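You operate a simulated robot arm through the tools that you are given. There is no shell and no other tool. Be economical: measure what you need, move in short steps, check, and stop when the job is done.

You are at the controls of a simulated two-armed robot. One attempt, no reset.

## Task
Lay the wave drawing from drawer T29 on T23 and line up the blue roundel from T24 on it.
Fine: shut the drawer again; switch T23 on before lining up; other roundels, the other drawing and controls stay.

Only the result counts: the job must be done as asked and must still hold three seconds after the hand-in. Knocking over, shifting, dropping, spilling or breaking anything else fails it.

## Robot
Two 7-joint arms with fingered hands on one trunk that stands fixed in place. Base frame: the origin is at the foot of the trunk, x ahead of it, y to its left, z up. Readings come in cm, rad, newtons and seconds.
The left shoulder is at [9.9, 12.8, 108.6], the right one opposite. Payload 5 kg a hand.
The tool frame of a hand sits at the grasp point between the pads (the TCP): z along the fingers, y along the line on which they close. The tips reach 3.7 cm beyond it. The gripper opens to 12.4 cm. The gripper's body begins 4.3 cm behind the TCP. The gripper is a hand of 3 fingers: y runs from the thumb to the fingers, the wrist lies at [-2.1, -11.6, -20.3] in the tool frame, and closing takes about 1.5 s.
Orientation is that of the tool frame in the base frame, as [roll, pitch, yaw] about the fixed x, y, z axes, in that order (R = Rz(yaw) Ry(pitch) Rx(roll)). With the fingers straight down and the wrist toward the robot, the tool's x, y and z point along [0, 1, 0], [1, 0, 0] and [0, 0, -1] of the base frame.

## Interface
- The arms move only by the tool nudge_tool. It takes "left_motion", "right_motion" or both (then of equal length, played together; a hand with none holds still); each is a list of rows, each an object of numbers (a shift or turn left out is 0, a gripper value left out holds the last): "tx", "ty", "tz": the shift along the base's x, y, z in cm; "ax", "ay", "az": the turn, a rotation vector about the base's x, y, z in degrees. In form: [{"tx": .., "ty": .., "tz": .., "ax": .., "ay": .., "az": ..}, ...]. A call has 1 to 20 rows; each row is the pose to reach, as a shift and turn from the pose commanded when the call began. "left_jaw" and "right_jaw" are, for a hand that has rows, the finger opening in cm, from 0 to 12.4, set as the call begins (left out, the last holds). Each row takes 0.2 s and may step no farther than 5 cm and 0.15 rad from the row before; otherwise, or with a gripper value out of range, the whole call is refused. Where a pose cannot be reached the arm comes as near as it can. A force on the tool above 70 N (or 10 N above the force at the start of the call, whichever is more), or a blocked arm, ends the call early, and 0.2 s more pass. The fingers move at their own pace (about 4.5 cm/s each) and stop on an object; they squeeze with about 30 N. The grip force told is the motor's: it shows also when the fingers shut on nothing. Time passes only in rows, and 0.2 s behind the last, so rows that repeat a pose let the fingers close. The reply holds the time, the measured pose of the TCP, the force on the tool along the base axes, the opening and the grip force, in the units named above and with some noise, with the torque about the TCP (base axes, N m) and any sound that the robot's microphone picked up.
- Cameras (640 x 400 px; columns grow to the right, rows downward): "scene" is now at [26.18, 3.42, 125.8]; the picture's right is [0.37, -0.93, 0.00], its down [-0.44, -0.18, -0.88] and it looks along [0.82, 0.33, -0.47] (base axes); focal length 214 px, centre (320, 200). "left" rides on the left gripper at [-7.3, -10.4, -15.4] in its tool frame; the picture's right is [-0.83, -0.26, 0.49], its down [0.51, -0.72, 0.47] and it looks along [0.23, 0.64, 0.73] (tool axes); focal length 243 px, centre (320, 200). "right" rides on the right gripper at [7.2, -10.4, -15.4] in its tool frame; the picture's right is [-0.83, 0.26, -0.49], its down [-0.51, -0.72, 0.47] and it looks along [-0.23, 0.64, 0.73] (tool axes); focal length 243 px, centre (320, 200). There is no depth. A picture from a camera that has moved, and an enlarged one, comes with that camera's place and axes in the base frame and with its lens.
- get_image(camera): a new picture of that camera. No time passes.
- raise_lower(by): slides the trunk up (or, below 0, down) by that many cm; the arms and the scene camera ride with it, the base frame stays. It gives what a move gives, with no picture.
- set_fingers(index, middle, thumb_bend, thumb_turn, hand): sets how far each is bent, from 0 (flat) to 100 (curled in); at 30 the hand is open as for a grip, at 70 the pads meet at the TCP. One left out holds its place. A second passes; each finger stops where it meets its share of the squeeze, and holds until it gets a number again. A gripper value or a shape takes the hand back. It gives what a move gives, with no picture; readings hold the bend of each and the force on the fingers (four entries, about 0 where the hand has none), thumb and palm. thumb_turn goes from beside the hand (0) to across from the fingers (100), as for a grip.
- grasp_type(shape, hand): the hand has 3 fingers and takes this shape, open, in about a second: jaw (thumb against the fingers, like two jaws); tri (thumb and two fingers); tip (a fingertip pinch); poke (one finger out to press); point (the index stretched); flat (the hand flat); cup (the hand cupped); fist (a fist). The gripper value then closes the fingers along that shape, each until it touches; the sizes above hold for jaw. It gives what a move gives, with no picture.
- head_to(pan, tilt): turns the head with the scene camera to pan (to the left, within 1.396 rad either way) and tilt (down, from -0.506 to 1.204), counted from straight ahead of the robot. It gives what a move gives.
- inspect(camera, box): a new picture of the part [left, top, right, bottom] of that camera's present view, enlarged. No time passes.
- finish_job(): hands the job in; it is judged then, once.

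Go step by step. Nothing tells you positions but the pictures and the camera data: compare them with the known pose of the tool, close in by small moves and look again before you grip or let go. The budget is 120 turns and 78 pictures, counting those below and the enlarged ones. Unless the task says otherwise, let go and move clear before handing in, and close with one line.

The tools are called after "Request:" as name(argument=value, ...) on one line, values as JSON. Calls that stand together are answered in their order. nudge_tool: Moves the arms, as the interface text tells. Its arguments: {"type":"object","properties":{"left_motion":{"type":"array"},"left_jaw":{"type":"number"},"right_motion":{"type":"array"},"right_jaw":{"type":"number"}},"required":[]} The other tools are called the same way: raise_lower (by) slides the trunk up or down; grasp_type (shape, hand) gives the hand a shape; set_fingers (index, middle, thumb_bend, thumb_turn, hand) moves the fingers one by one; head_to (pan, tilt) turns the head that bears the scene camera; get_image (camera) takes a picture; inspect (camera, box) takes an enlarged picture of a part of a camera's view; finish_job () hands the job in.

At the start:

```text
clock: 0.0
left_eef_pos: [49.35, 43.44, 121.72]
left_ee_rot: [-3.141, 0.0, 1.57]
left_wrist_force: [-0.3, 0.0, -0.7]
left_torque: [-0.04, -0.01, 0.02]
left_finger_gap: 12.33
left_grasp_force: 0.0
left_shape: jaw
left_bend: [30.0, 30.0, 30.0, 98.0]
left_finger forces: [0.0, 0.0, 0.1, 0.0, 0.0, 0.1]
right_eef_pos: [68.93, -7.57, 126.3]
right_ee_rot: [3.141, -0.001, 1.571]
right_wrist_force: [0.6, -0.1, -0.1]
right_torque: [0.02, 0.0, 0.03]
right_finger_gap: 12.35
right_grasp_force: 0.0
right_shape: jaw
right_bend: [30.0, 30.0, 30.0, 98.0]
right_finger forces: [0.0, 0.0, 0.0, 0.0, 0.0, 0.0]
trunk travel left (down, up): [-27.5, 28.8]
head pan, tilt: [0.382, 0.49]
```

scene: 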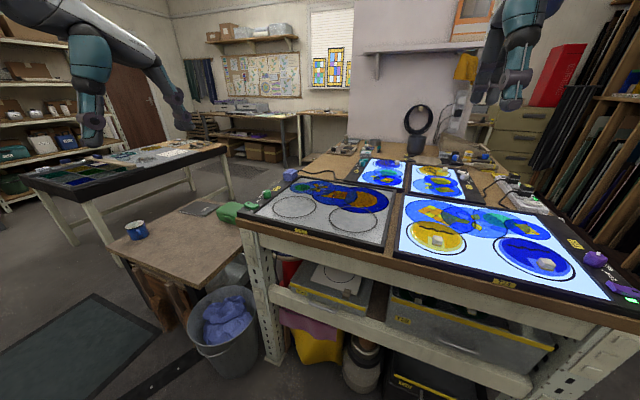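
right: 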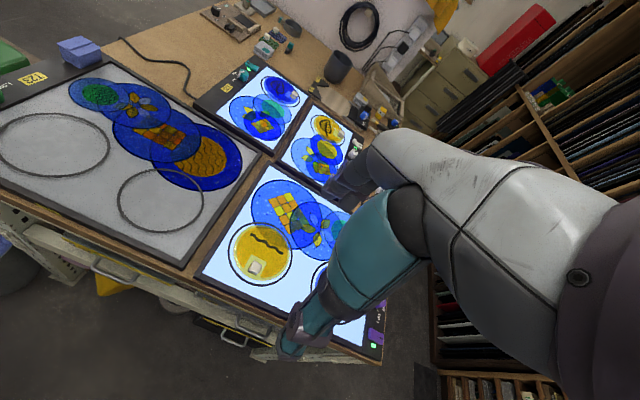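
left: 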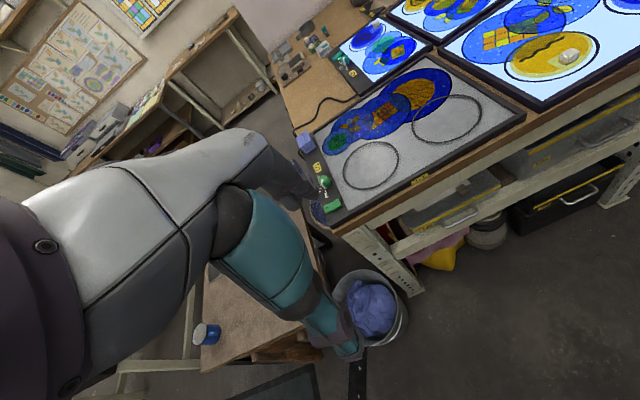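

I see a workbench with light tables, roundels on them, drawers below. I'll zoom in on labels first.

Request:
inspect(camera="scene", box=[220, 150, 420, 275])

Request:
inspect(camera="scene", box=[380, 170, 640, 332])

Request:
inspect(camera="scene", box=[240, 240, 480, 390])

Request:
inspect(camera="left", box=[290, 60, 530, 210])

```text
3.20 times, centred on (320, 212) of scene
camera zoom: at [26.18, 3.42, 125.8], right [0.37, -0.93, 0.0], down [-0.44, -0.18, -0.88], along [0.82, 0.33, -0.47], focal length 686 px, centre (320, 160)
```

zoom: 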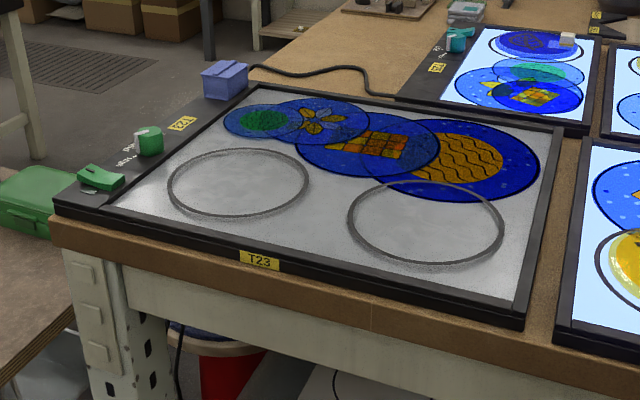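

```text
2.46 times, centred on (510, 251) of scene
camera zoom: at [26.18, 3.42, 125.8], right [0.37, -0.93, 0.0], down [-0.44, -0.18, -0.88], along [0.82, 0.33, -0.47], focal length 528 px, centre (-148, 74)
```

zoom: 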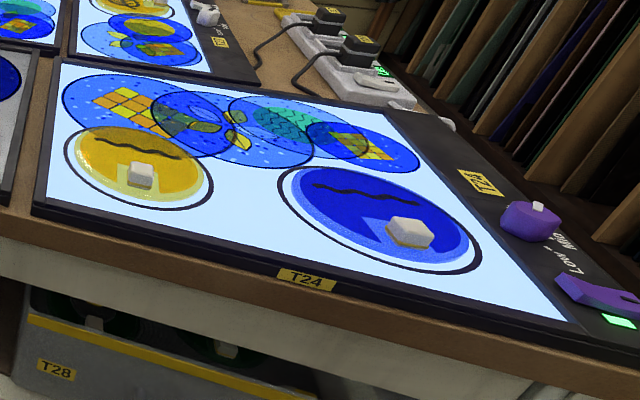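

```text
2.67 times, centred on (360, 315) of scene
camera zoom: at [26.18, 3.42, 125.8], right [0.37, -0.93, 0.0], down [-0.44, -0.18, -0.88], along [0.82, 0.33, -0.47], focal length 572 px, centre (213, -107)
```

zoom: 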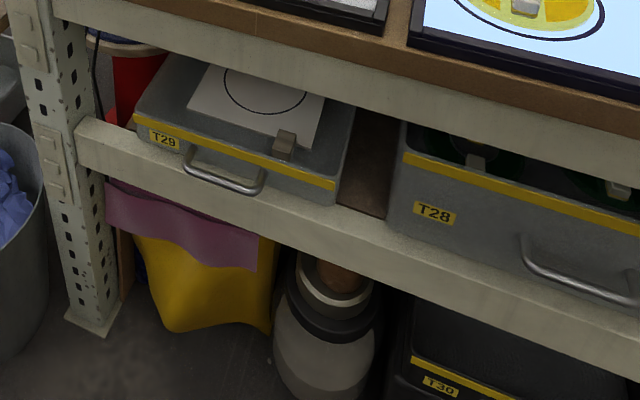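

```text
2.67 times, centred on (410, 135) of left
camera zoom: at [38.9, 36.07, 137.04], right [-0.26, -0.83, -0.49], down [-0.72, 0.51, -0.47], along [0.64, 0.23, -0.73], focal length 647 px, centre (80, 373)
```

zoom: 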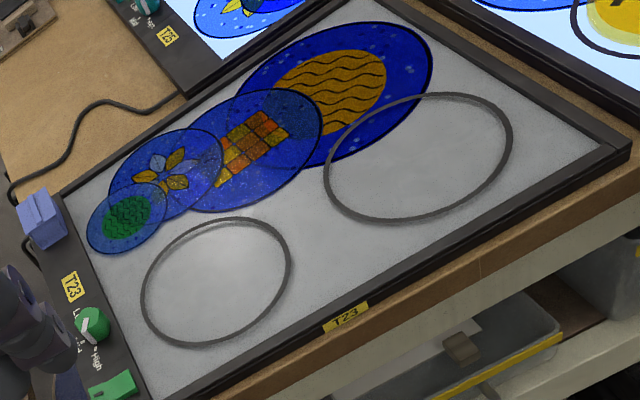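

Request:
head_to(pan=0.38, tilt=0.85)

Request:
inspect(camera="scene", box=[200, 100, 420, 240])

Request:
inspect(camera="scene", box=[390, 60, 640, 220])

Request:
inspect(camera="left", box=[380, 0, 640, 240])

```text
clock: 0.8
left_eef_pos: [49.42, 43.41, 121.62]
left_ee_rot: [-3.14, 0.001, 1.57]
left_wrist_force: [-0.1, 0.3, 0.3]
left_torque: [0.02, 0.02, 0.03]
left_finger_gap: 12.36
left_grasp_force: 0.1
left_shape: jaw
left_bend: [30.0, 30.0, 30.0, 98.0]
left_finger forces: [0.0, 0.0, 0.0, 0.0, 0.1, 0.0]
right_eef_pos: [68.95, -7.53, 126.42]
right_ee_rot: [3.141, -0.001, 1.569]
right_wrist_force: [-0.9, 1.1, -0.1]
right_torque: [-0.01, 0.03, -0.05]
right_finger_gap: 12.37
right_grasp_force: 0.0
right_shape: jaw
right_bend: [30.0, 30.0, 30.0, 98.0]
right_finger forces: [0.0, 0.0, 0.0, 0.0, 0.1, 0.0]
trunk travel left (down, up): [-27.5, 28.8]
head pan, tilt: [0.38, 0.85]
```

```text
2.86 times, centred on (310, 170) of scene
camera zoom: at [24.98, 2.91, 122.72], right [0.37, -0.93, 0.0], down [-0.7, -0.28, -0.66], along [0.61, 0.25, -0.75], focal length 613 px, centre (349, 286)
```

zoom: 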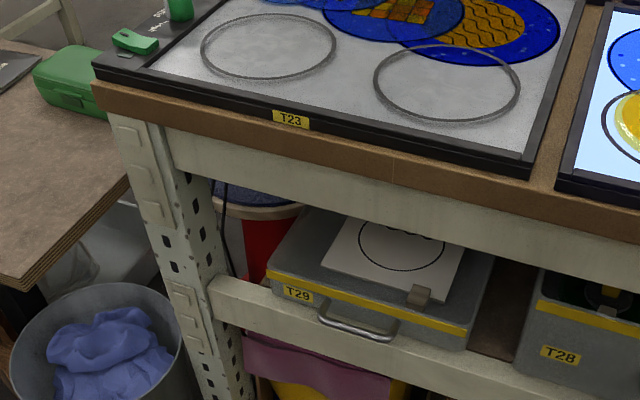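

```text
2.50 times, centred on (515, 140) of scene
camera zoom: at [24.98, 2.91, 122.72], right [0.37, -0.93, 0.0], down [-0.7, -0.28, -0.66], along [0.61, 0.25, -0.75], focal length 536 px, centre (-168, 350)
```

zoom: 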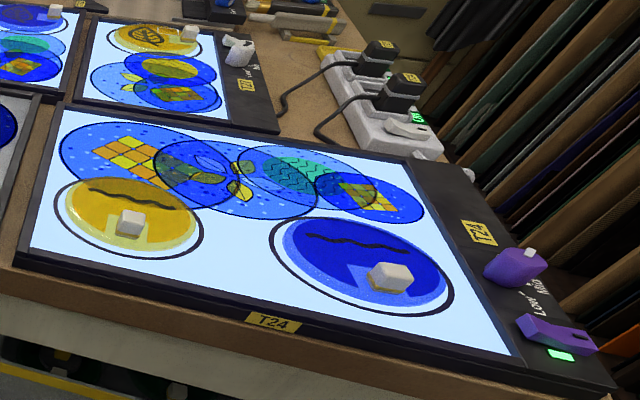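

```text
1.67 times, centred on (510, 120) of left
camera zoom: at [38.9, 36.07, 137.05], right [-0.26, -0.83, -0.49], down [-0.72, 0.51, -0.47], along [0.64, 0.23, -0.73], focal length 404 px, centre (3, 333)
```

zoom: 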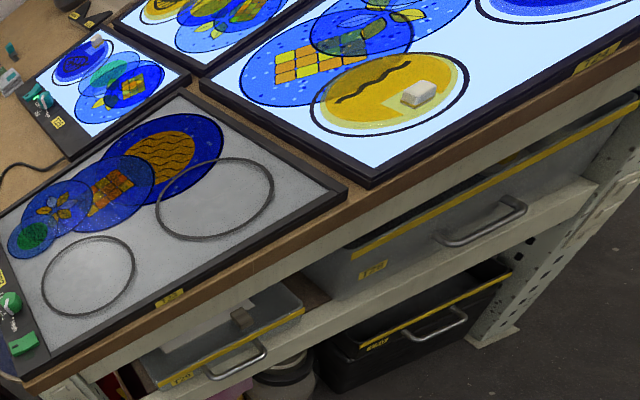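

The drawer T29 front is near x≈73, y 7–32, handle ≈(70, 20, 60). I'll bring the left hand down in front of it, pitched, to look inside.

Request:
nudge_tool(left_motion=[{"ty": -2, "tz": -4, "ay": -4}, {"ty": -4, "tz": -8, "ay": -8}, {"ty": -6, "tz": -12, "ay": -12}, {"ty": -8, "tz": -16, "ay": -16}, {"ty": -10, "tz": -20, "ay": -20}, {"ty": -12, "tz": -24, "ay": -24}, {"ty": -14, "tz": -28, "ay": -28}, {"ty": -16, "tz": -32, "ay": -32}, {"ty": -18, "tz": -36, "ay": -35}, {"ty": -18, "tz": -40, "ay": -35}])

Request:
get_image(camera="left")

Request:
get_image(camera="scene")

```text
clock: 3.0
left_eef_pos: [55.76, 28.45, 74.99]
left_ee_rot: [2.527, 0.0, 1.567]
left_wrist_force: [-0.6, -0.1, -0.5]
left_torque: [0.04, 0.0, -0.02]
left_finger_gap: 12.39
left_grasp_force: 0.0
left_shape: jaw
left_bend: [30.0, 30.0, 30.0, 97.0]
left_finger forces: [0.1, 0.1, 0.1, 0.1, 0.1, 0.0]
left hand out of reach, approached as far as the arm can: row 4, 5, 6, 7, 8, 9, 10
right_eef_pos: [68.88, -7.61, 126.41]
right_ee_rot: [3.139, 0.0, 1.57]
right_wrist_force: [-0.5, 0.2, -0.3]
right_torque: [0.02, 0.01, 0.01]
right_finger_gap: 12.36
right_grasp_force: 0.1
right_shape: jaw
right_bend: [30.0, 30.0, 30.0, 98.0]
right_finger forces: [0.1, 0.0, 0.1, 0.0, 0.1, 0.1]
trunk travel left (down, up): [-27.5, 28.8]
head pan, tilt: [0.38, 0.85]
```

```text
67 pictures are left
camera left: at [38.32, 21.05, 81.67], right [0.07, -0.83, -0.55], down [-0.32, 0.51, -0.8], along [0.95, 0.23, -0.23], focal length 243 px, centre (320, 200)
```

left: 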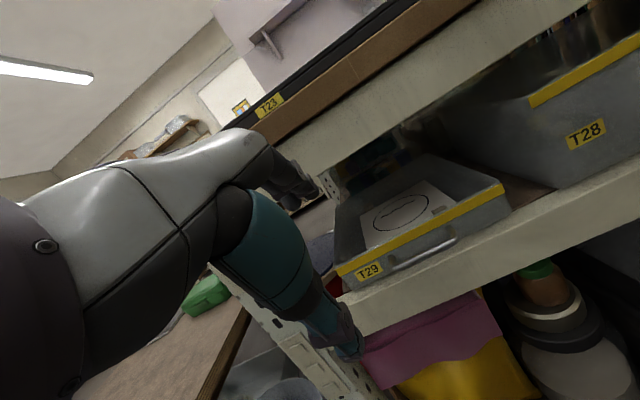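

```text
66 pictures are left
camera scene: at [24.89, 2.91, 122.74], right [0.37, -0.93, 0.0], down [-0.7, -0.28, -0.66], along [0.61, 0.24, -0.75], focal length 214 px, centre (320, 200)
```

scene: 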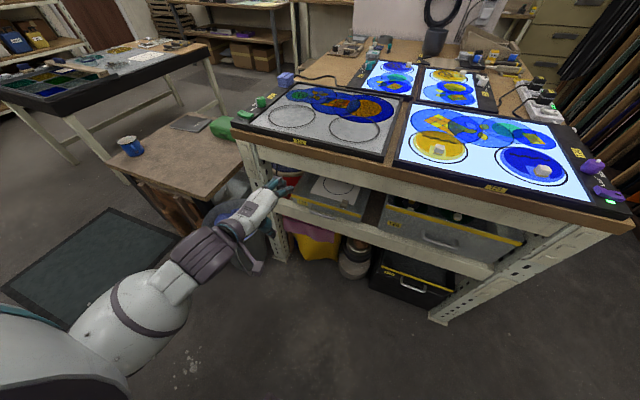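

Request:
inspect(camera="left", box=[320, 130, 540, 290])

Request:
raise_lower(by=20)

```text
2.50 times, centred on (430, 210) of left
camera zoom: at [38.32, 21.05, 81.67], right [0.07, -0.83, -0.55], down [-0.32, 0.51, -0.8], along [0.95, 0.23, -0.23], focal length 606 px, centre (45, 175)
```

zoom: 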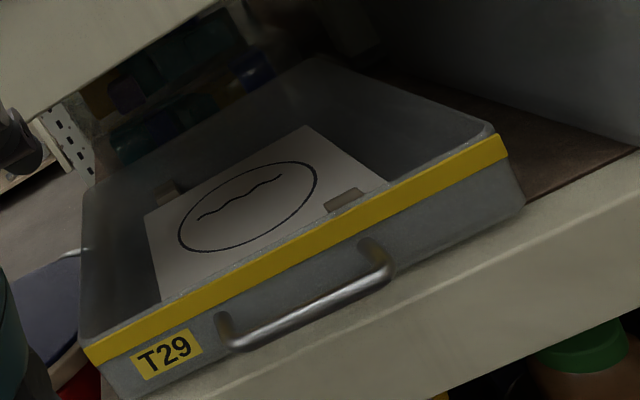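

```text
clock: 5.2
left_eef_pos: [55.7, 28.3, 94.89]
left_ee_rot: [2.531, 0.0, 1.57]
left_wrist_force: [-0.4, 0.0, -0.3]
left_torque: [0.05, -0.01, 0.01]
left_finger_gap: 12.39
left_grasp_force: 0.0
left_shape: jaw
left_bend: [30.0, 30.0, 30.0, 97.0]
left_finger forces: [0.0, 0.0, 0.0, 0.0, 0.0, 0.0]
right_eef_pos: [68.93, -7.52, 146.24]
right_ee_rot: [-3.14, 0.0, 1.569]
right_wrist_force: [0.5, 0.1, 0.1]
right_torque: [0.0, 0.01, 0.01]
right_finger_gap: 12.35
right_grasp_force: 0.0
right_shape: jaw
right_bend: [30.0, 30.0, 30.0, 98.0]
right_finger forces: [0.0, 0.1, 0.0, 0.1, 0.0, 0.1]
trunk travel left (down, up): [-47.5, 8.8]
head pan, tilt: [0.38, 0.85]
```

The wave drawing is the front sheet in T29 with a grey tab. Handle bar is at about (70, 20.4, 59); moving the left hand in front of it.

Request:
nudge_tool(left_motion=[{"tx": 0.3, "ty": -1, "tz": -4}, {"tx": 0.6, "ty": -2, "tz": -8, "ay": -1}, {"tx": 1, "ty": -3, "tz": -12, "ay": -2}, {"tx": 1.3, "ty": -5, "tz": -16, "ay": -3}, {"tx": 1.6, "ty": -6, "tz": -20, "ay": -4}, {"tx": 2, "ty": -7, "tz": -24, "ay": -5}, {"tx": 2.3, "ty": -7.9, "tz": -27, "ay": -7}], left_jaw=5)

Request:
get_image(camera="left")

```text
clock: 6.8
left_eef_pos: [58.14, 20.43, 67.9]
left_ee_rot: [2.406, -0.001, 1.571]
left_wrist_force: [-0.9, -0.9, 0.5]
left_torque: [0.03, 0.03, 0.0]
left_finger_gap: 5.05
left_grasp_force: 0.0
left_shape: jaw
left_bend: [74.0, 49.0, 72.0, 100.0]
left_finger forces: [0.0, 0.1, 0.0, 0.1, 0.0, 0.1]
right_eef_pos: [68.92, -7.58, 146.32]
right_ee_rot: [3.14, 0.001, 1.572]
right_wrist_force: [0.4, -0.3, 0.8]
right_torque: [0.04, 0.02, 0.04]
right_finger_gap: 12.36
right_grasp_force: 0.0
right_shape: jaw
right_bend: [30.0, 30.0, 30.0, 98.0]
right_finger forces: [0.0, 0.0, 0.1, 0.1, 0.1, 0.1]
trunk travel left (down, up): [-47.5, 8.8]
head pan, tilt: [0.38, 0.85]
```

```text
64 pictures are left
camera left: at [39.98, 13.11, 72.52], right [0.13, -0.83, -0.54], down [-0.22, 0.51, -0.83], along [0.97, 0.23, -0.11], focal length 243 px, centre (320, 200)
```

left: 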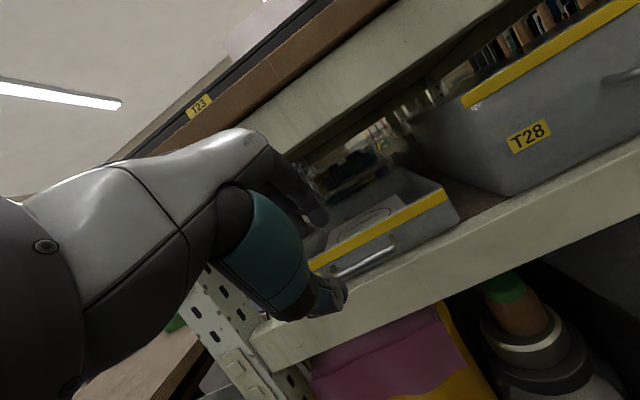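

Request:
nudge_tool(left_motion=[{"tx": 3.5, "tz": -1.7}, {"tx": 7, "tz": -3.4}, {"tx": 8.2, "tz": -4.8}])

Request:
inspect(camera="left", box=[220, 150, 480, 330])

Request:
inspect(camera="scene", box=[200, 120, 440, 280])

```text
clock: 7.6
left_eef_pos: [66.25, 20.5, 63.2]
left_ee_rot: [2.408, 0.0, 1.569]
left_wrist_force: [0.5, 0.4, -1.1]
left_torque: [0.01, -0.01, 0.02]
left_finger_gap: 5.08
left_grasp_force: 0.1
left_shape: jaw
left_bend: [74.0, 49.0, 72.0, 100.0]
left_finger forces: [0.0, 0.0, 0.0, 0.1, 0.1, 0.1]
right_eef_pos: [68.83, -7.49, 146.36]
right_ee_rot: [3.139, -0.001, 1.571]
right_wrist_force: [-1.3, -0.4, 0.9]
right_torque: [0.0, -0.01, 0.03]
right_finger_gap: 12.35
right_grasp_force: 0.1
right_shape: jaw
right_bend: [30.0, 30.0, 30.0, 98.0]
right_finger forces: [0.1, 0.0, 0.0, 0.0, 0.0, 0.1]
trunk travel left (down, up): [-47.5, 8.8]
head pan, tilt: [0.38, 0.85]
```

```text
2.22 times, centred on (350, 240) of left
camera zoom: at [48.19, 13.11, 67.71], right [0.13, -0.83, -0.54], down [-0.22, 0.51, -0.83], along [0.97, 0.23, -0.11], focal length 539 px, centre (253, 111)
```

zoom: 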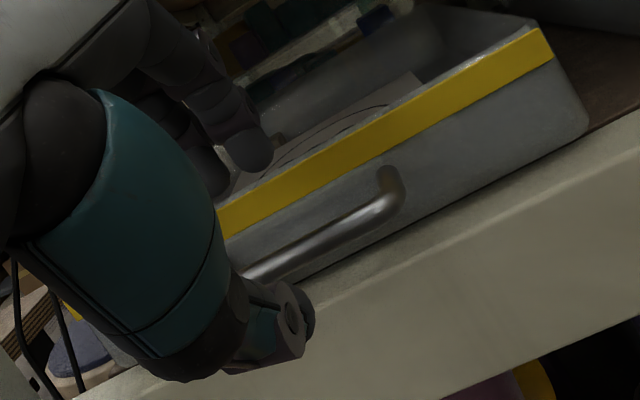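

```text
2.50 times, centred on (320, 200) of scene
camera zoom: at [18.74, 2.93, 144.12], right [0.37, -0.93, 0.0], down [-0.7, -0.28, -0.66], along [0.61, 0.24, -0.75], focal length 536 px, centre (320, 200)
```

zoom: 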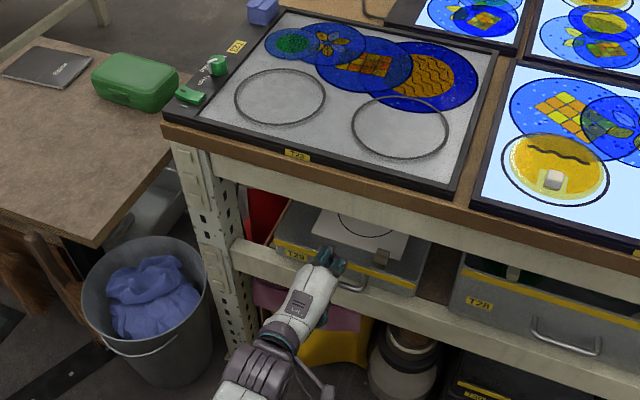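

The bar lies between thumb and fingers; I'll slide in the remaining 4 cm along the fingers and close.

Request:
nudge_tool(left_motion=[{"tx": 1.0, "tz": -1.1}, {"tx": 2.0, "tz": -2.2}, {"tx": 2.9, "tz": -3.2}])

Request:
inspect(camera="left", box=[220, 150, 480, 330])

```text
clock: 8.4
left_eef_pos: [68.78, 20.48, 60.27]
left_ee_rot: [2.406, -0.001, 1.571]
left_wrist_force: [-13.8, 0.0, 5.5]
left_torque: [0.11, -0.47, 0.2]
left_finger_gap: 4.85
left_grasp_force: 0.0
left_shape: jaw
left_bend: [74.0, 51.0, 72.0, 100.0]
left_finger forces: [1.8, 12.9, 0.0, 0.0, 0.0, 0.0]
right_eef_pos: [68.46, -7.59, 146.75]
right_ee_rot: [3.138, -0.001, 1.572]
right_wrist_force: [-0.4, -0.1, 0.5]
right_torque: [0.0, -0.02, 0.01]
right_finger_gap: 12.37
right_grasp_force: 0.2
right_shape: jaw
right_bend: [30.0, 30.0, 30.0, 98.0]
right_finger forces: [0.1, 0.0, 0.0, 0.0, 0.0, 0.0]
trunk travel left (down, up): [-47.5, 8.8]
head pan, tilt: [0.38, 0.85]
```

```text
2.22 times, centred on (350, 240) of left
camera zoom: at [50.77, 13.06, 64.69], right [0.14, -0.83, -0.54], down [-0.22, 0.51, -0.83], along [0.97, 0.23, -0.11], focal length 539 px, centre (253, 111)
```

zoom: 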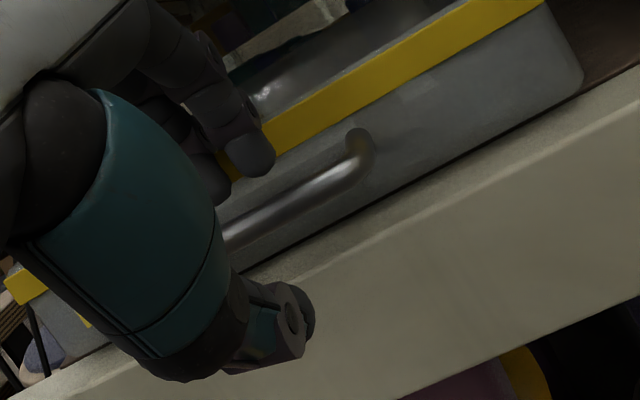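

Upper fingers touch the drawer face just above the bar; closing now.

Request:
nudge_tool(left_motion=[{"tx": -0.6, "tz": -0.2}, {"tx": -0.6, "tz": -0.2}, {"tx": -0.6, "tz": -0.2}, {"tx": -0.6, "tz": -0.2}, {"tx": -0.6, "tz": -0.2}, {"tx": -0.6, "tz": -0.2}], left_jaw=0)

Request:
inspect(camera="left", box=[220, 150, 480, 330])

```text
clock: 9.8
left_eef_pos: [68.39, 20.42, 59.7]
left_ee_rot: [2.411, 0.0, 1.569]
left_wrist_force: [-15.9, -0.6, -8.7]
left_torque: [-0.05, 0.45, 0.0]
left_finger_gap: 0.76
left_grasp_force: 29.4
left_shape: jaw
left_bend: [74.0, 58.0, 58.0, 100.0]
left_finger forces: [13.8, 5.4, 0.0, 0.1, 34.6, 0.0]
right_eef_pos: [68.91, -7.55, 146.44]
right_ee_rot: [-3.141, 0.0, 1.571]
right_wrist_force: [0.9, 0.0, -0.1]
right_torque: [-0.02, 0.0, 0.01]
right_finger_gap: 12.37
right_grasp_force: 0.1
right_shape: jaw
right_bend: [30.0, 30.0, 30.0, 98.0]
right_finger forces: [0.0, 0.0, 0.1, 0.0, 0.0, 0.1]
trunk travel left (down, up): [-47.5, 8.8]
head pan, tilt: [0.38, 0.85]
```

```text
2.22 times, centred on (350, 240) of left
camera zoom: at [50.3, 13.08, 64.26], right [0.13, -0.83, -0.54], down [-0.22, 0.51, -0.83], along [0.97, 0.23, -0.12], focal length 539 px, centre (253, 111)
```

zoom: 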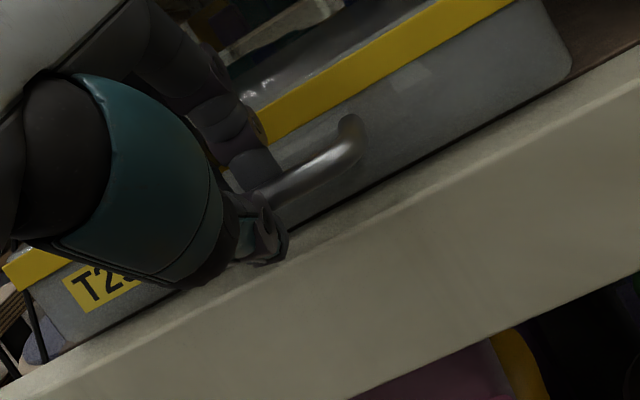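

Gripped. Pull slowly out.

Request:
nudge_tool(left_motion=[{"tx": -0.7}, {"tx": -1.5}, {"tx": -2.5}, {"tx": -3.5}, {"tx": -4.5}, {"tx": -5.5}])

Request:
get_image(camera="scene")

```text
clock: 11.2
left_eef_pos: [63.05, 20.44, 59.71]
left_ee_rot: [2.409, -0.002, 1.572]
left_wrist_force: [1.4, -1.0, -16.0]
left_torque: [-0.01, 0.37, -0.01]
left_finger_gap: 0.73
left_grasp_force: 30.2
left_shape: jaw
left_bend: [74.0, 58.0, 58.0, 100.0]
left_finger forces: [14.8, 6.1, 0.1, 0.0, 29.4, 0.1]
right_eef_pos: [69.13, -7.52, 146.31]
right_ee_rot: [3.14, 0.0, 1.571]
right_wrist_force: [0.3, 0.2, 0.6]
right_torque: [-0.05, -0.03, 0.0]
right_finger_gap: 12.34
right_grasp_force: 0.0
right_shape: jaw
right_bend: [30.0, 30.0, 30.0, 98.0]
right_finger forces: [0.1, 0.0, 0.0, 0.0, 0.1, 0.1]
trunk travel left (down, up): [-47.5, 8.8]
head pan, tilt: [0.38, 0.85]
```

```text
59 pictures are left
camera scene: at [18.9, 2.94, 144.09], right [0.37, -0.93, 0.0], down [-0.7, -0.28, -0.66], along [0.61, 0.24, -0.75], focal length 214 px, centre (320, 200)
```

scene: 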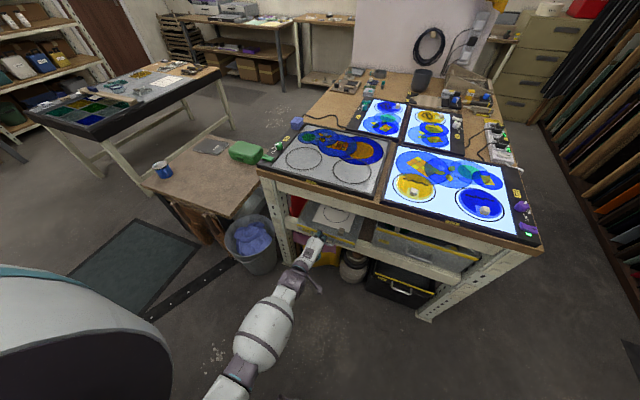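

Request:
nudge_tool(left_motion=[{"tx": -1}, {"tx": -2}, {"tx": -3}, {"tx": -4}, {"tx": -5}, {"tx": -6}, {"tx": -7}, {"tx": -8}, {"tx": -9}, {"tx": -10}])

Request:
inspect(camera="scene", box=[220, 160, 420, 290])

Request:
get_image(camera="left")

```text
clock: 13.4
left_eef_pos: [52.98, 20.47, 59.64]
left_ee_rot: [2.409, 0.0, 1.569]
left_wrist_force: [1.5, -4.9, -16.6]
left_torque: [-0.11, 0.41, -0.09]
left_finger_gap: 0.72
left_grasp_force: 30.3
left_shape: jaw
left_bend: [74.0, 58.0, 58.0, 100.0]
left_finger forces: [14.2, 5.9, 0.0, 0.0, 29.4, 0.0]
right_eef_pos: [69.08, -7.63, 146.35]
right_ee_rot: [3.14, 0.0, 1.572]
right_wrist_force: [-0.5, -0.1, 0.0]
right_torque: [-0.01, -0.01, 0.0]
right_finger_gap: 12.34
right_grasp_force: 0.1
right_shape: jaw
right_bend: [30.0, 30.0, 30.0, 98.0]
right_finger forces: [0.1, 0.1, 0.1, 0.1, 0.0, 0.0]
trunk travel left (down, up): [-47.5, 8.8]
head pan, tilt: [0.38, 0.85]
```

```text
3.08 times, centred on (320, 225) of scene
camera zoom: at [18.88, 2.92, 144.09], right [0.37, -0.93, 0.0], down [-0.7, -0.28, -0.66], along [0.61, 0.24, -0.75], focal length 660 px, centre (320, 123)
```

zoom: 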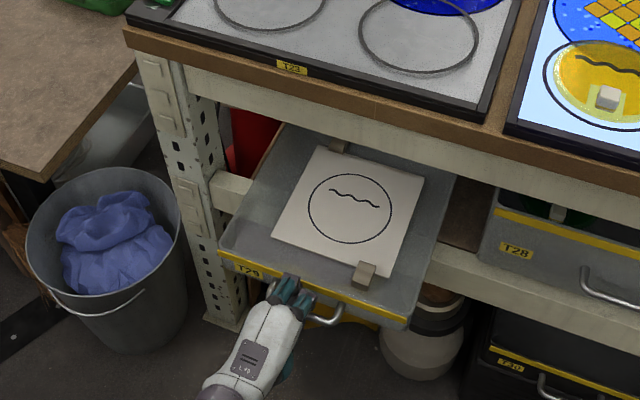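

```text
57 pictures are left
camera left: at [34.93, 13.14, 64.28], right [0.13, -0.83, -0.54], down [-0.22, 0.51, -0.83], along [0.97, 0.23, -0.12], focal length 243 px, centre (320, 200)
```

left: 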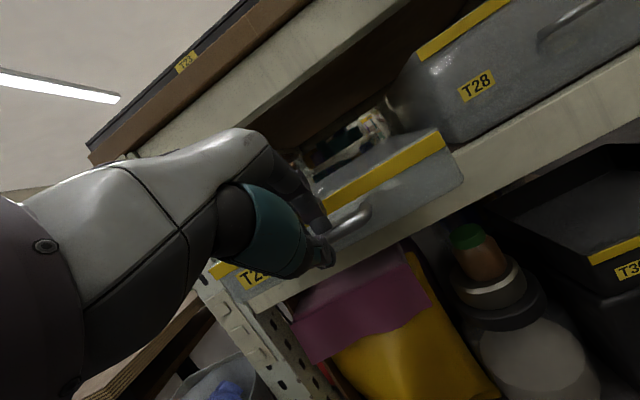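

The drawer is out, the wave sheet with tab front-right is clear to see. I'll pull 4 cm more for clearance from the bench edge.

Request:
nudge_tool(left_motion=[{"tx": -1}, {"tx": -2}, {"tx": -3}, {"tx": -4}, {"tx": -4}])

Request:
inspect(camera="scene", box=[260, 190, 380, 280])

```text
clock: 14.6
left_eef_pos: [49.03, 20.46, 59.69]
left_ee_rot: [2.412, -0.001, 1.569]
left_wrist_force: [-1.5, -1.0, -13.4]
left_torque: [0.0, 0.37, -0.02]
left_finger_gap: 0.7
left_grasp_force: 30.2
left_shape: jaw
left_bend: [74.0, 58.0, 58.0, 100.0]
left_finger forces: [14.2, 5.9, 0.1, 0.0, 30.2, 0.0]
right_eef_pos: [68.99, -7.49, 146.16]
right_ee_rot: [3.14, -0.001, 1.572]
right_wrist_force: [-0.2, 0.8, -0.1]
right_torque: [0.02, 0.02, -0.01]
right_finger_gap: 12.35
right_grasp_force: 0.0
right_shape: jaw
right_bend: [30.0, 30.0, 30.0, 98.0]
right_finger forces: [0.1, 0.1, 0.0, 0.0, 0.0, 0.0]
trunk travel left (down, up): [-47.5, 8.8]
head pan, tilt: [0.38, 0.85]
```

```text
4.44 times, centred on (320, 235) of scene
camera zoom: at [18.91, 2.95, 144.09], right [0.37, -0.93, 0.0], down [-0.7, -0.28, -0.66], along [0.61, 0.24, -0.75], focal length 953 px, centre (320, 44)
```

zoom: 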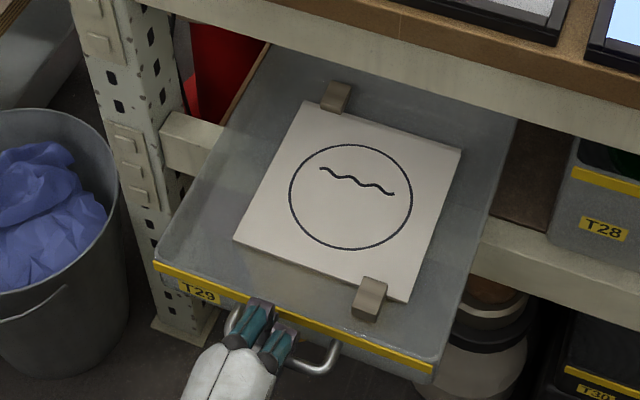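

Release the handle and back off upward so the left camera can look into the drawer.

Request:
nudge_tool(left_motion=[{}, {}, {}, {"tx": -1, "tz": 1}, {"tx": -2.5, "tz": 2.8}, {"tx": -3.5, "tz": 6}, {"tx": -3.5, "tz": 10}, {"tx": -3.5, "tz": 14}, {"tx": -3.5, "tz": 18}, {"tx": -3.5, "tz": 22, "ay": 5}, {"tx": -3, "tz": 25, "ay": 12}, {"tx": -3, "tz": 28, "ay": 20}], left_jaw=5)

Request:
get_image(camera="left")

Request:
inspect(camera="scene", box=[260, 190, 380, 280])

```text
clock: 17.2
left_eef_pos: [47.14, 20.35, 86.64]
left_ee_rot: [2.76, 0.0, 1.57]
left_wrist_force: [0.8, -0.5, 0.5]
left_torque: [-0.02, -0.01, 0.01]
left_finger_gap: 5.01
left_grasp_force: 0.1
left_shape: jaw
left_bend: [74.0, 49.0, 72.0, 100.0]
left_finger forces: [0.0, 0.0, 0.0, 0.0, 0.1, 0.1]
left hand out of reach, approached as far as the arm can: row 12
right_eef_pos: [69.11, -7.46, 146.13]
right_ee_rot: [-3.138, 0.001, 1.57]
right_wrist_force: [0.4, -0.3, -0.5]
right_torque: [0.01, 0.04, 0.01]
right_finger_gap: 12.37
right_grasp_force: 0.1
right_shape: jaw
right_bend: [30.0, 30.0, 30.0, 98.0]
right_finger forces: [0.1, 0.1, 0.1, 0.1, 0.0, 0.0]
trunk travel left (down, up): [-47.5, 8.8]
head pan, tilt: [0.38, 0.85]
```

```text
55 pictures are left
camera left: at [31.58, 13.19, 97.03], right [-0.06, -0.83, -0.55], down [-0.49, 0.51, -0.71], along [0.87, 0.23, -0.44], focal length 243 px, centre (320, 200)
```

left: 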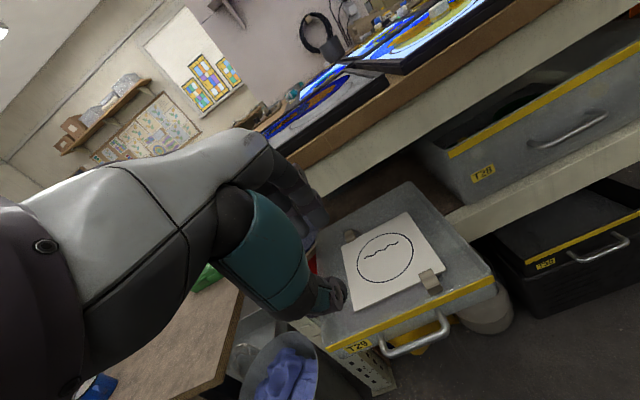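

```text
4.44 times, centred on (320, 235) of scene
camera zoom: at [18.96, 2.95, 144.08], right [0.37, -0.93, 0.0], down [-0.7, -0.28, -0.66], along [0.61, 0.24, -0.75], focal length 953 px, centre (320, 44)
```

zoom: 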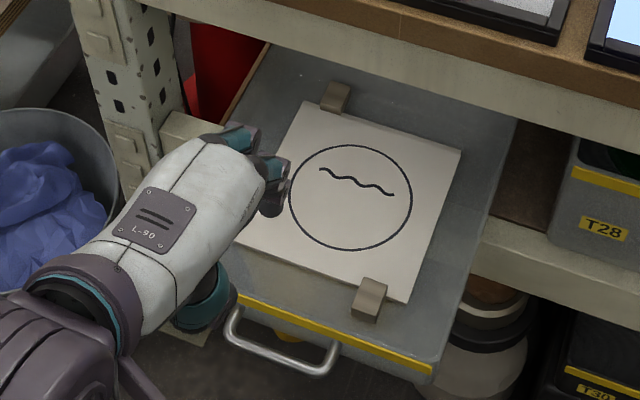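

Request:
inspect(camera="left", box=[320, 190, 480, 320])

```text
3.08 times, centred on (400, 255) of left
camera zoom: at [31.58, 13.19, 97.03], right [-0.06, -0.83, -0.55], down [-0.49, 0.51, -0.71], along [0.87, 0.23, -0.44], focal length 746 px, centre (74, 31)
```

zoom: 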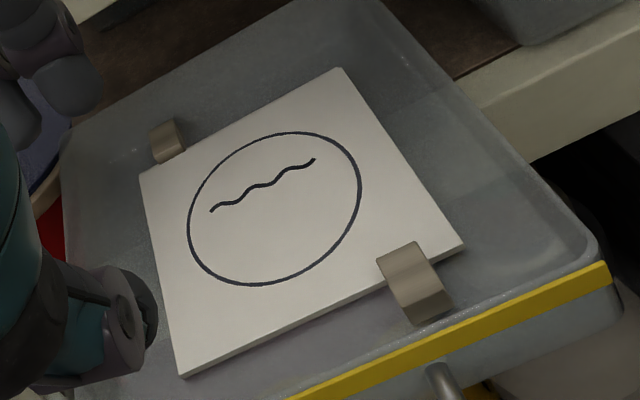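

The front tab overlaps the top (wave) sheet; the back tab belongs to the other sheet beneath. I'll bring the left hand vertical, then yaw it so it can pinch the tab from its sides.

Request:
nudge_tool(left_motion=[{"tx": 2, "ay": 6}, {"tx": 5, "ay": 13}, {"tx": 8, "ay": 20}, {"tx": 10, "ay": 21.9}], left_jaw=7)

Request:
nudge_tool(left_motion=[{"az": -8}, {"ty": -1, "az": -16}, {"ty": -2, "az": -24}, {"ty": -3, "az": -32}, {"ty": -4, "az": -40}, {"ty": -5, "az": -48}, {"ty": -6, "az": -56}, {"ty": -6, "az": -64}, {"ty": -6, "az": -72}, {"ty": -6, "az": -80}, {"ty": -6, "az": -88}, {"ty": -6, "az": -90}])

Request:
get_image(camera="left")

```text
clock: 18.2
left_eef_pos: [57.02, 20.54, 86.66]
left_ee_rot: [-3.14, -0.001, 1.571]
left_wrist_force: [-0.5, 0.6, -0.1]
left_torque: [-0.01, 0.04, -0.03]
left_finger_gap: 6.92
left_grasp_force: 0.3
left_shape: jaw
left_bend: [74.0, 42.0, 66.0, 100.0]
left_finger forces: [0.1, 0.1, 0.1, 0.1, 0.0, 0.0]
right_eef_pos: [68.94, -7.61, 146.36]
right_ee_rot: [3.14, 0.0, 1.571]
right_wrist_force: [-0.6, -0.8, -0.7]
right_torque: [-0.02, -0.01, 0.02]
right_finger_gap: 12.35
right_grasp_force: 0.1
right_shape: jaw
right_bend: [30.0, 30.0, 30.0, 98.0]
right_finger forces: [0.1, 0.0, 0.1, 0.0, 0.0, 0.1]
trunk travel left (down, up): [-47.5, 8.8]
head pan, tilt: [0.38, 0.85]
```

```text
clock: 20.8
left_eef_pos: [56.88, 14.42, 86.65]
left_ee_rot: [3.139, 0.0, -0.005]
left_wrist_force: [0.4, 0.5, -0.1]
left_torque: [0.01, 0.0, 0.04]
left_finger_gap: 6.94
left_grasp_force: 0.1
left_shape: jaw
left_bend: [74.0, 42.0, 66.0, 100.0]
left_finger forces: [0.0, 0.1, 0.0, 0.0, 0.0, 0.1]
right_eef_pos: [68.85, -7.53, 146.34]
right_ee_rot: [-3.141, -0.001, 1.572]
right_wrist_force: [0.5, 0.4, -0.2]
right_torque: [0.02, -0.01, 0.01]
right_finger_gap: 12.36
right_grasp_force: 0.0
right_shape: jaw
right_bend: [30.0, 30.0, 30.0, 98.0]
right_finger forces: [0.0, 0.0, 0.0, 0.1, 0.0, 0.1]
trunk travel left (down, up): [-47.5, 8.8]
head pan, tilt: [0.38, 0.85]
```

```text
52 pictures are left
camera left: at [49.68, 24.89, 102.1], right [-0.83, 0.26, -0.49], down [0.51, 0.72, -0.47], along [0.23, -0.64, -0.73], focal length 243 px, centre (320, 200)
```

left: 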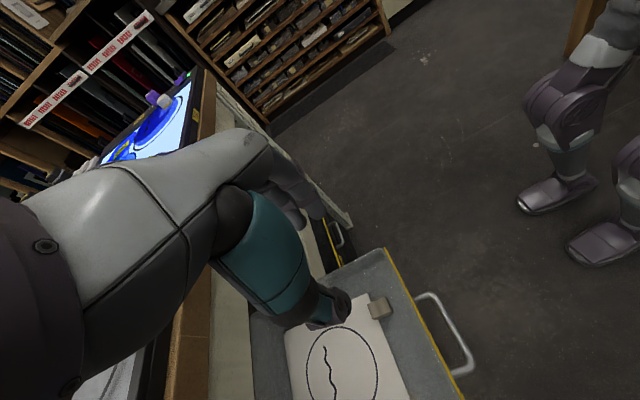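

Request:
nudge_tool(left_motion=[{"tx": 1, "tz": -4}, {"tx": 2, "tz": -8}, {"tx": 3, "tz": -12}, {"tx": 4.1, "ty": -0.4, "tz": -16}, {"tx": 4.1, "ty": -0.4, "tz": -20}])

Request:
inspect(camera="left", box=[240, 180, 480, 380])

Request:
inspect(camera="scene", box=[270, 200, 370, 270])

```text
clock: 22.0
left_eef_pos: [61.16, 14.15, 66.74]
left_ee_rot: [3.14, 0.0, -0.002]
left_wrist_force: [0.4, 0.4, -1.0]
left_torque: [-0.02, 0.01, 0.02]
left_finger_gap: 6.96
left_grasp_force: 0.0
left_shape: jaw
left_bend: [74.0, 42.0, 66.0, 100.0]
left_finger forces: [0.1, 0.1, 0.1, 0.0, 0.0, 0.0]
right_eef_pos: [68.89, -7.54, 146.27]
right_ee_rot: [-3.141, 0.001, 1.569]
right_wrist_force: [-0.2, -0.5, 0.2]
right_torque: [0.0, -0.01, 0.0]
right_finger_gap: 12.36
right_grasp_force: 0.1
right_shape: jaw
right_bend: [30.0, 30.0, 30.0, 98.0]
right_finger forces: [0.1, 0.0, 0.1, 0.1, 0.0, 0.0]
trunk travel left (down, up): [-47.5, 8.8]
head pan, tilt: [0.38, 0.85]
```

```text
2.00 times, centred on (360, 280) of left
camera zoom: at [53.77, 24.51, 82.11], right [-0.83, 0.26, -0.49], down [0.51, 0.72, -0.47], along [0.23, -0.64, -0.73], focal length 485 px, centre (240, 40)
```

zoom: 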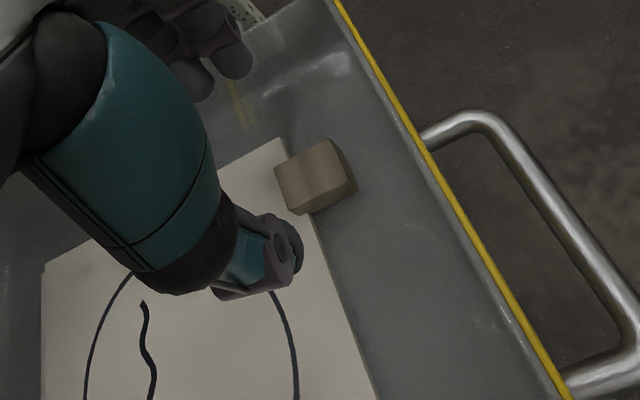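

```text
5.71 times, centred on (320, 235) of scene
camera zoom: at [18.81, 2.93, 144.11], right [0.37, -0.93, 0.0], down [-0.7, -0.28, -0.66], along [0.61, 0.24, -0.75], focal length 1226 px, centre (320, 0)
```

zoom: 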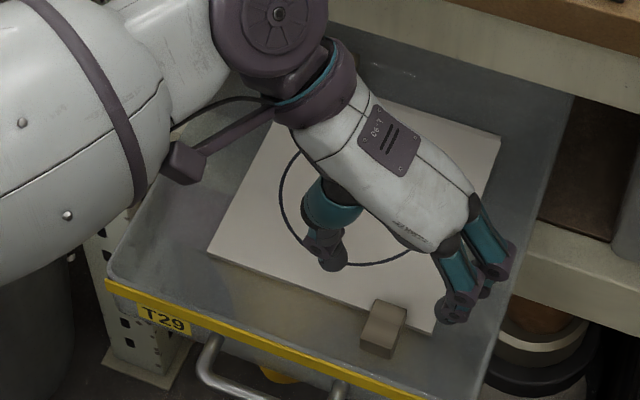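

Tab triangulates at (60.1, 13.9, 57.8). Lowering around it.

Request:
nudge_tool(left_motion=[{"tx": -0.9, "ty": -0.2, "tz": -2}, {"tx": -0.9, "ty": -0.2, "tz": -4}, {"tx": -0.9, "ty": -0.2, "tz": -5.2}, {"tx": -0.9, "ty": -0.2, "tz": -6.2}])

Request:
inspect(camera="left", box=[240, 180, 480, 380])

Request:
inspect(camera="scene", box=[270, 200, 370, 270])

```text
clock: 23.0
left_eef_pos: [60.19, 14.07, 60.44]
left_ee_rot: [3.141, -0.001, 0.0]
left_wrist_force: [-0.5, 6.0, 3.3]
left_torque: [-0.29, -0.03, 0.02]
left_finger_gap: 6.91
left_grasp_force: 0.1
left_shape: jaw
left_bend: [74.0, 43.0, 66.0, 100.0]
left_finger forces: [0.0, 5.6, 0.0, 0.0, 0.0, 0.1]
right_eef_pos: [68.86, -7.48, 146.41]
right_ee_rot: [3.139, 0.0, 1.57]
right_wrist_force: [0.4, 1.0, 0.0]
right_torque: [0.0, -0.01, -0.05]
right_finger_gap: 12.37
right_grasp_force: 0.1
right_shape: jaw
right_bend: [30.0, 30.0, 30.0, 98.0]
right_finger forces: [0.1, 0.0, 0.1, 0.0, 0.0, 0.1]
trunk travel left (down, up): [-47.5, 8.8]
head pan, tilt: [0.38, 0.85]
```

```text
2.00 times, centred on (360, 280) of left
camera zoom: at [52.84, 24.35, 75.91], right [-0.83, 0.26, -0.49], down [0.51, 0.72, -0.47], along [0.23, -0.64, -0.73], focal length 485 px, centre (240, 40)
```

zoom: 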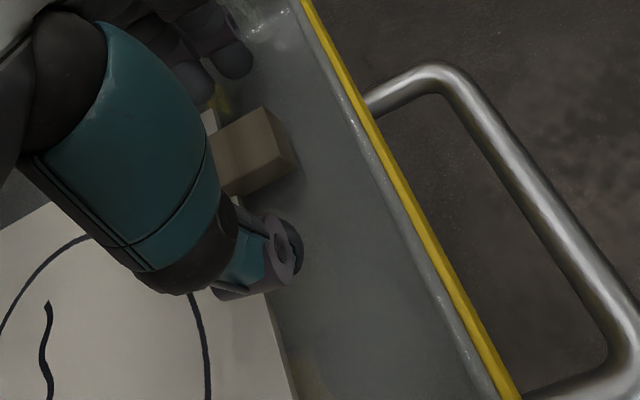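

```text
5.71 times, centred on (320, 235) of scene
camera zoom: at [18.75, 2.98, 144.13], right [0.37, -0.93, 0.0], down [-0.7, -0.28, -0.66], along [0.61, 0.24, -0.75], focal length 1226 px, centre (320, 0)
```

zoom: 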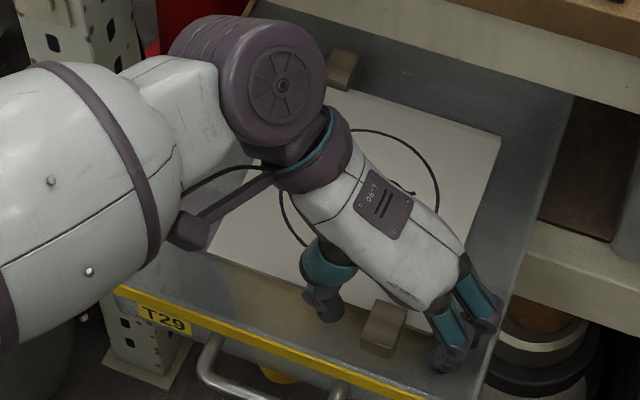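

A finger lightly brushes the side wall; I narrow the jaw, go down 1.2 cm, then close.

Request:
nudge_tool(left_motion=[{"tx": -0.2}, {"tx": -0.3, "ty": 0.3}, {"tx": -0.3, "ty": 0.3, "tz": -0.6}, {"tx": -0.3, "ty": 0.3, "tz": -1.2}], left_jaw=5)

Request:
nudge_tool(left_motion=[{}, {}, {}, {}, {}, {}, {}], left_jaw=0)

Request:
inspect(camera="left", box=[240, 180, 480, 380])

```text
clock: 24.0
left_eef_pos: [60.09, 14.11, 59.74]
left_ee_rot: [3.139, -0.006, 0.002]
left_wrist_force: [2.5, 1.2, 28.7]
left_torque: [0.67, 0.15, 0.08]
left_finger_gap: 5.13
left_grasp_force: 0.1
left_shape: jaw
left_bend: [74.0, 49.0, 73.0, 100.0]
left_finger forces: [7.5, 0.0, 0.1, 0.1, 21.5, 0.0]
right_eef_pos: [68.62, -7.61, 146.67]
right_ee_rot: [3.137, 0.0, 1.57]
right_wrist_force: [-0.4, 0.6, -0.4]
right_torque: [0.02, 0.01, 0.02]
right_finger_gap: 12.37
right_grasp_force: 0.1
right_shape: jaw
right_bend: [30.0, 30.0, 30.0, 98.0]
right_finger forces: [0.0, 0.1, 0.1, 0.0, 0.1, 0.1]
trunk travel left (down, up): [-47.5, 8.8]
head pan, tilt: [0.38, 0.85]
```

```text
clock: 25.6
left_eef_pos: [59.89, 14.27, 59.8]
left_ee_rot: [3.14, -0.009, -0.001]
left_wrist_force: [0.7, 22.5, 63.0]
left_torque: [3.08, 0.24, -0.15]
left_finger_gap: 4.11
left_grasp_force: 30.0
left_shape: jaw
left_bend: [75.0, 53.0, 75.0, 100.0]
left_finger forces: [0.7, 12.8, 0.1, 0.1, 74.5, 0.1]
right_eef_pos: [68.35, -7.51, 146.78]
right_ee_rot: [3.136, 0.0, 1.571]
right_wrist_force: [-0.3, 0.1, 0.7]
right_torque: [0.0, 0.02, 0.03]
right_finger_gap: 12.36
right_grasp_force: 0.0
right_shape: jaw
right_bend: [30.0, 30.0, 30.0, 98.0]
right_finger forces: [0.1, 0.0, 0.0, 0.1, 0.0, 0.0]
trunk travel left (down, up): [-47.5, 8.8]
head pan, tilt: [0.38, 0.85]
```

```text
2.00 times, centred on (360, 280) of left
camera zoom: at [52.42, 24.65, 75.06], right [-0.83, 0.26, -0.5], down [0.51, 0.72, -0.47], along [0.24, -0.64, -0.73], focal length 485 px, centre (240, 40)
```

zoom: 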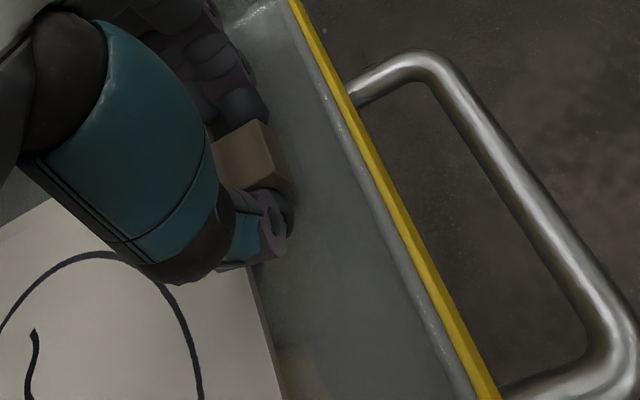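

The thumb tip bears on the sheet/floor. Reopen, raise ~1.3 cm and close again.

Request:
nudge_tool(left_motion=[{"tz": 0.5}, {"tz": 1.2}, {"tz": 1.4}, {"tz": 1.4}], left_jaw=5)

Request:
nudge_tool(left_motion=[{}, {}, {}, {}, {}, {}, {}], left_jaw=0)

Request:
inspect(camera="left", box=[240, 180, 480, 380])

```text
clock: 26.6
left_eef_pos: [59.72, 14.21, 60.62]
left_ee_rot: [3.14, 0.002, -0.003]
left_wrist_force: [-0.1, 0.1, -0.1]
left_torque: [0.01, 0.02, 0.02]
left_finger_gap: 4.97
left_grasp_force: 0.1
left_shape: jaw
left_bend: [74.0, 49.0, 72.0, 100.0]
left_finger forces: [0.1, 0.0, 0.0, 0.1, 0.0, 0.1]
right_eef_pos: [68.94, -7.64, 146.26]
right_ee_rot: [-3.14, 0.0, 1.571]
right_wrist_force: [-0.6, -0.4, -0.1]
right_torque: [-0.01, -0.02, -0.01]
right_finger_gap: 12.38
right_grasp_force: 0.0
right_shape: jaw
right_bend: [30.0, 30.0, 30.0, 98.0]
right_finger forces: [0.0, 0.0, 0.0, 0.0, 0.0, 0.1]
trunk travel left (down, up): [-47.5, 8.8]
head pan, tilt: [0.38, 0.85]
```

```text
clock: 28.2
left_eef_pos: [59.9, 14.25, 60.65]
left_ee_rot: [3.139, 0.001, -0.002]
left_wrist_force: [-0.6, -0.2, 1.8]
left_torque: [-0.1, -0.03, 0.02]
left_finger_gap: 3.01
left_grasp_force: 30.1
left_shape: jaw
left_bend: [71.0, 53.0, 74.0, 100.0]
left_finger forces: [17.6, 10.2, 0.0, 0.0, 26.7, 0.0]
right_eef_pos: [68.88, -7.48, 146.39]
right_ee_rot: [-3.141, 0.001, 1.57]
right_wrist_force: [0.9, -0.1, 0.0]
right_torque: [-0.01, 0.01, 0.01]
right_finger_gap: 12.38
right_grasp_force: 0.1
right_shape: jaw
right_bend: [30.0, 30.0, 30.0, 98.0]
right_finger forces: [0.0, 0.1, 0.0, 0.0, 0.0, 0.0]
trunk travel left (down, up): [-47.5, 8.8]
head pan, tilt: [0.38, 0.85]
```

```text
2.00 times, centred on (360, 280) of left
camera zoom: at [52.52, 24.59, 76.11], right [-0.83, 0.26, -0.49], down [0.51, 0.72, -0.47], along [0.23, -0.64, -0.73], focal length 485 px, centre (240, 40)
```

zoom: 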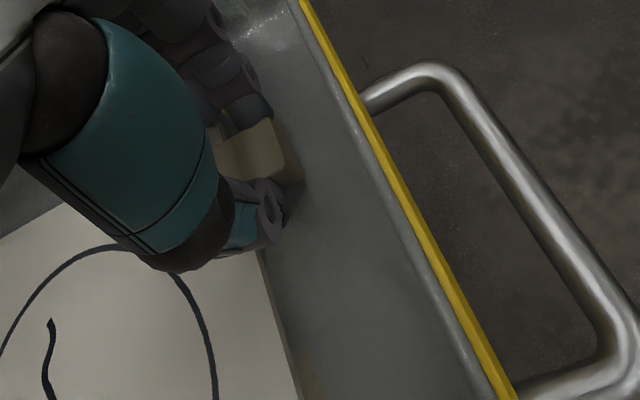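

Good pinch (3 cm, balanced). Lift 3 cm and check only the top sheet comes.

Request:
nudge_tool(left_motion=[{"tz": 0.7}, {"tz": 1.5}, {"tz": 2.3}, {"tz": 3}])

Request:
inspect(camera="scene", box=[260, 190, 380, 280])

```text
clock: 29.2
left_eef_pos: [59.73, 14.21, 63.74]
left_ee_rot: [3.138, -0.001, -0.002]
left_wrist_force: [-0.3, 0.7, -1.4]
left_torque: [-0.06, 0.14, -0.01]
left_finger_gap: 2.96
left_grasp_force: 30.1
left_shape: jaw
left_bend: [71.0, 53.0, 74.0, 100.0]
left_finger forces: [18.6, 8.0, 0.0, 0.0, 26.6, 0.0]
right_eef_pos: [69.06, -7.45, 146.43]
right_ee_rot: [3.141, 0.001, 1.572]
right_wrist_force: [0.2, 0.3, 0.0]
right_torque: [-0.02, 0.01, 0.01]
right_finger_gap: 12.35
right_grasp_force: 0.1
right_shape: jaw
right_bend: [30.0, 30.0, 30.0, 98.0]
right_finger forces: [0.0, 0.0, 0.1, 0.0, 0.1, 0.1]
trunk travel left (down, up): [-47.5, 8.8]
head pan, tilt: [0.38, 0.85]
```

```text
4.44 times, centred on (320, 235) of scene
camera zoom: at [18.78, 2.92, 144.11], right [0.37, -0.93, 0.0], down [-0.7, -0.28, -0.66], along [0.61, 0.24, -0.75], focal length 953 px, centre (320, 44)
```

zoom: 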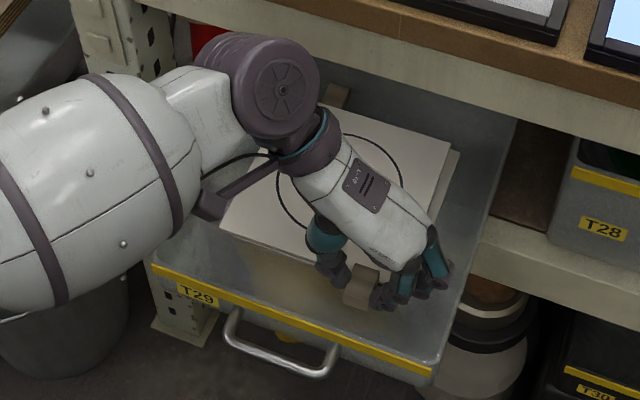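

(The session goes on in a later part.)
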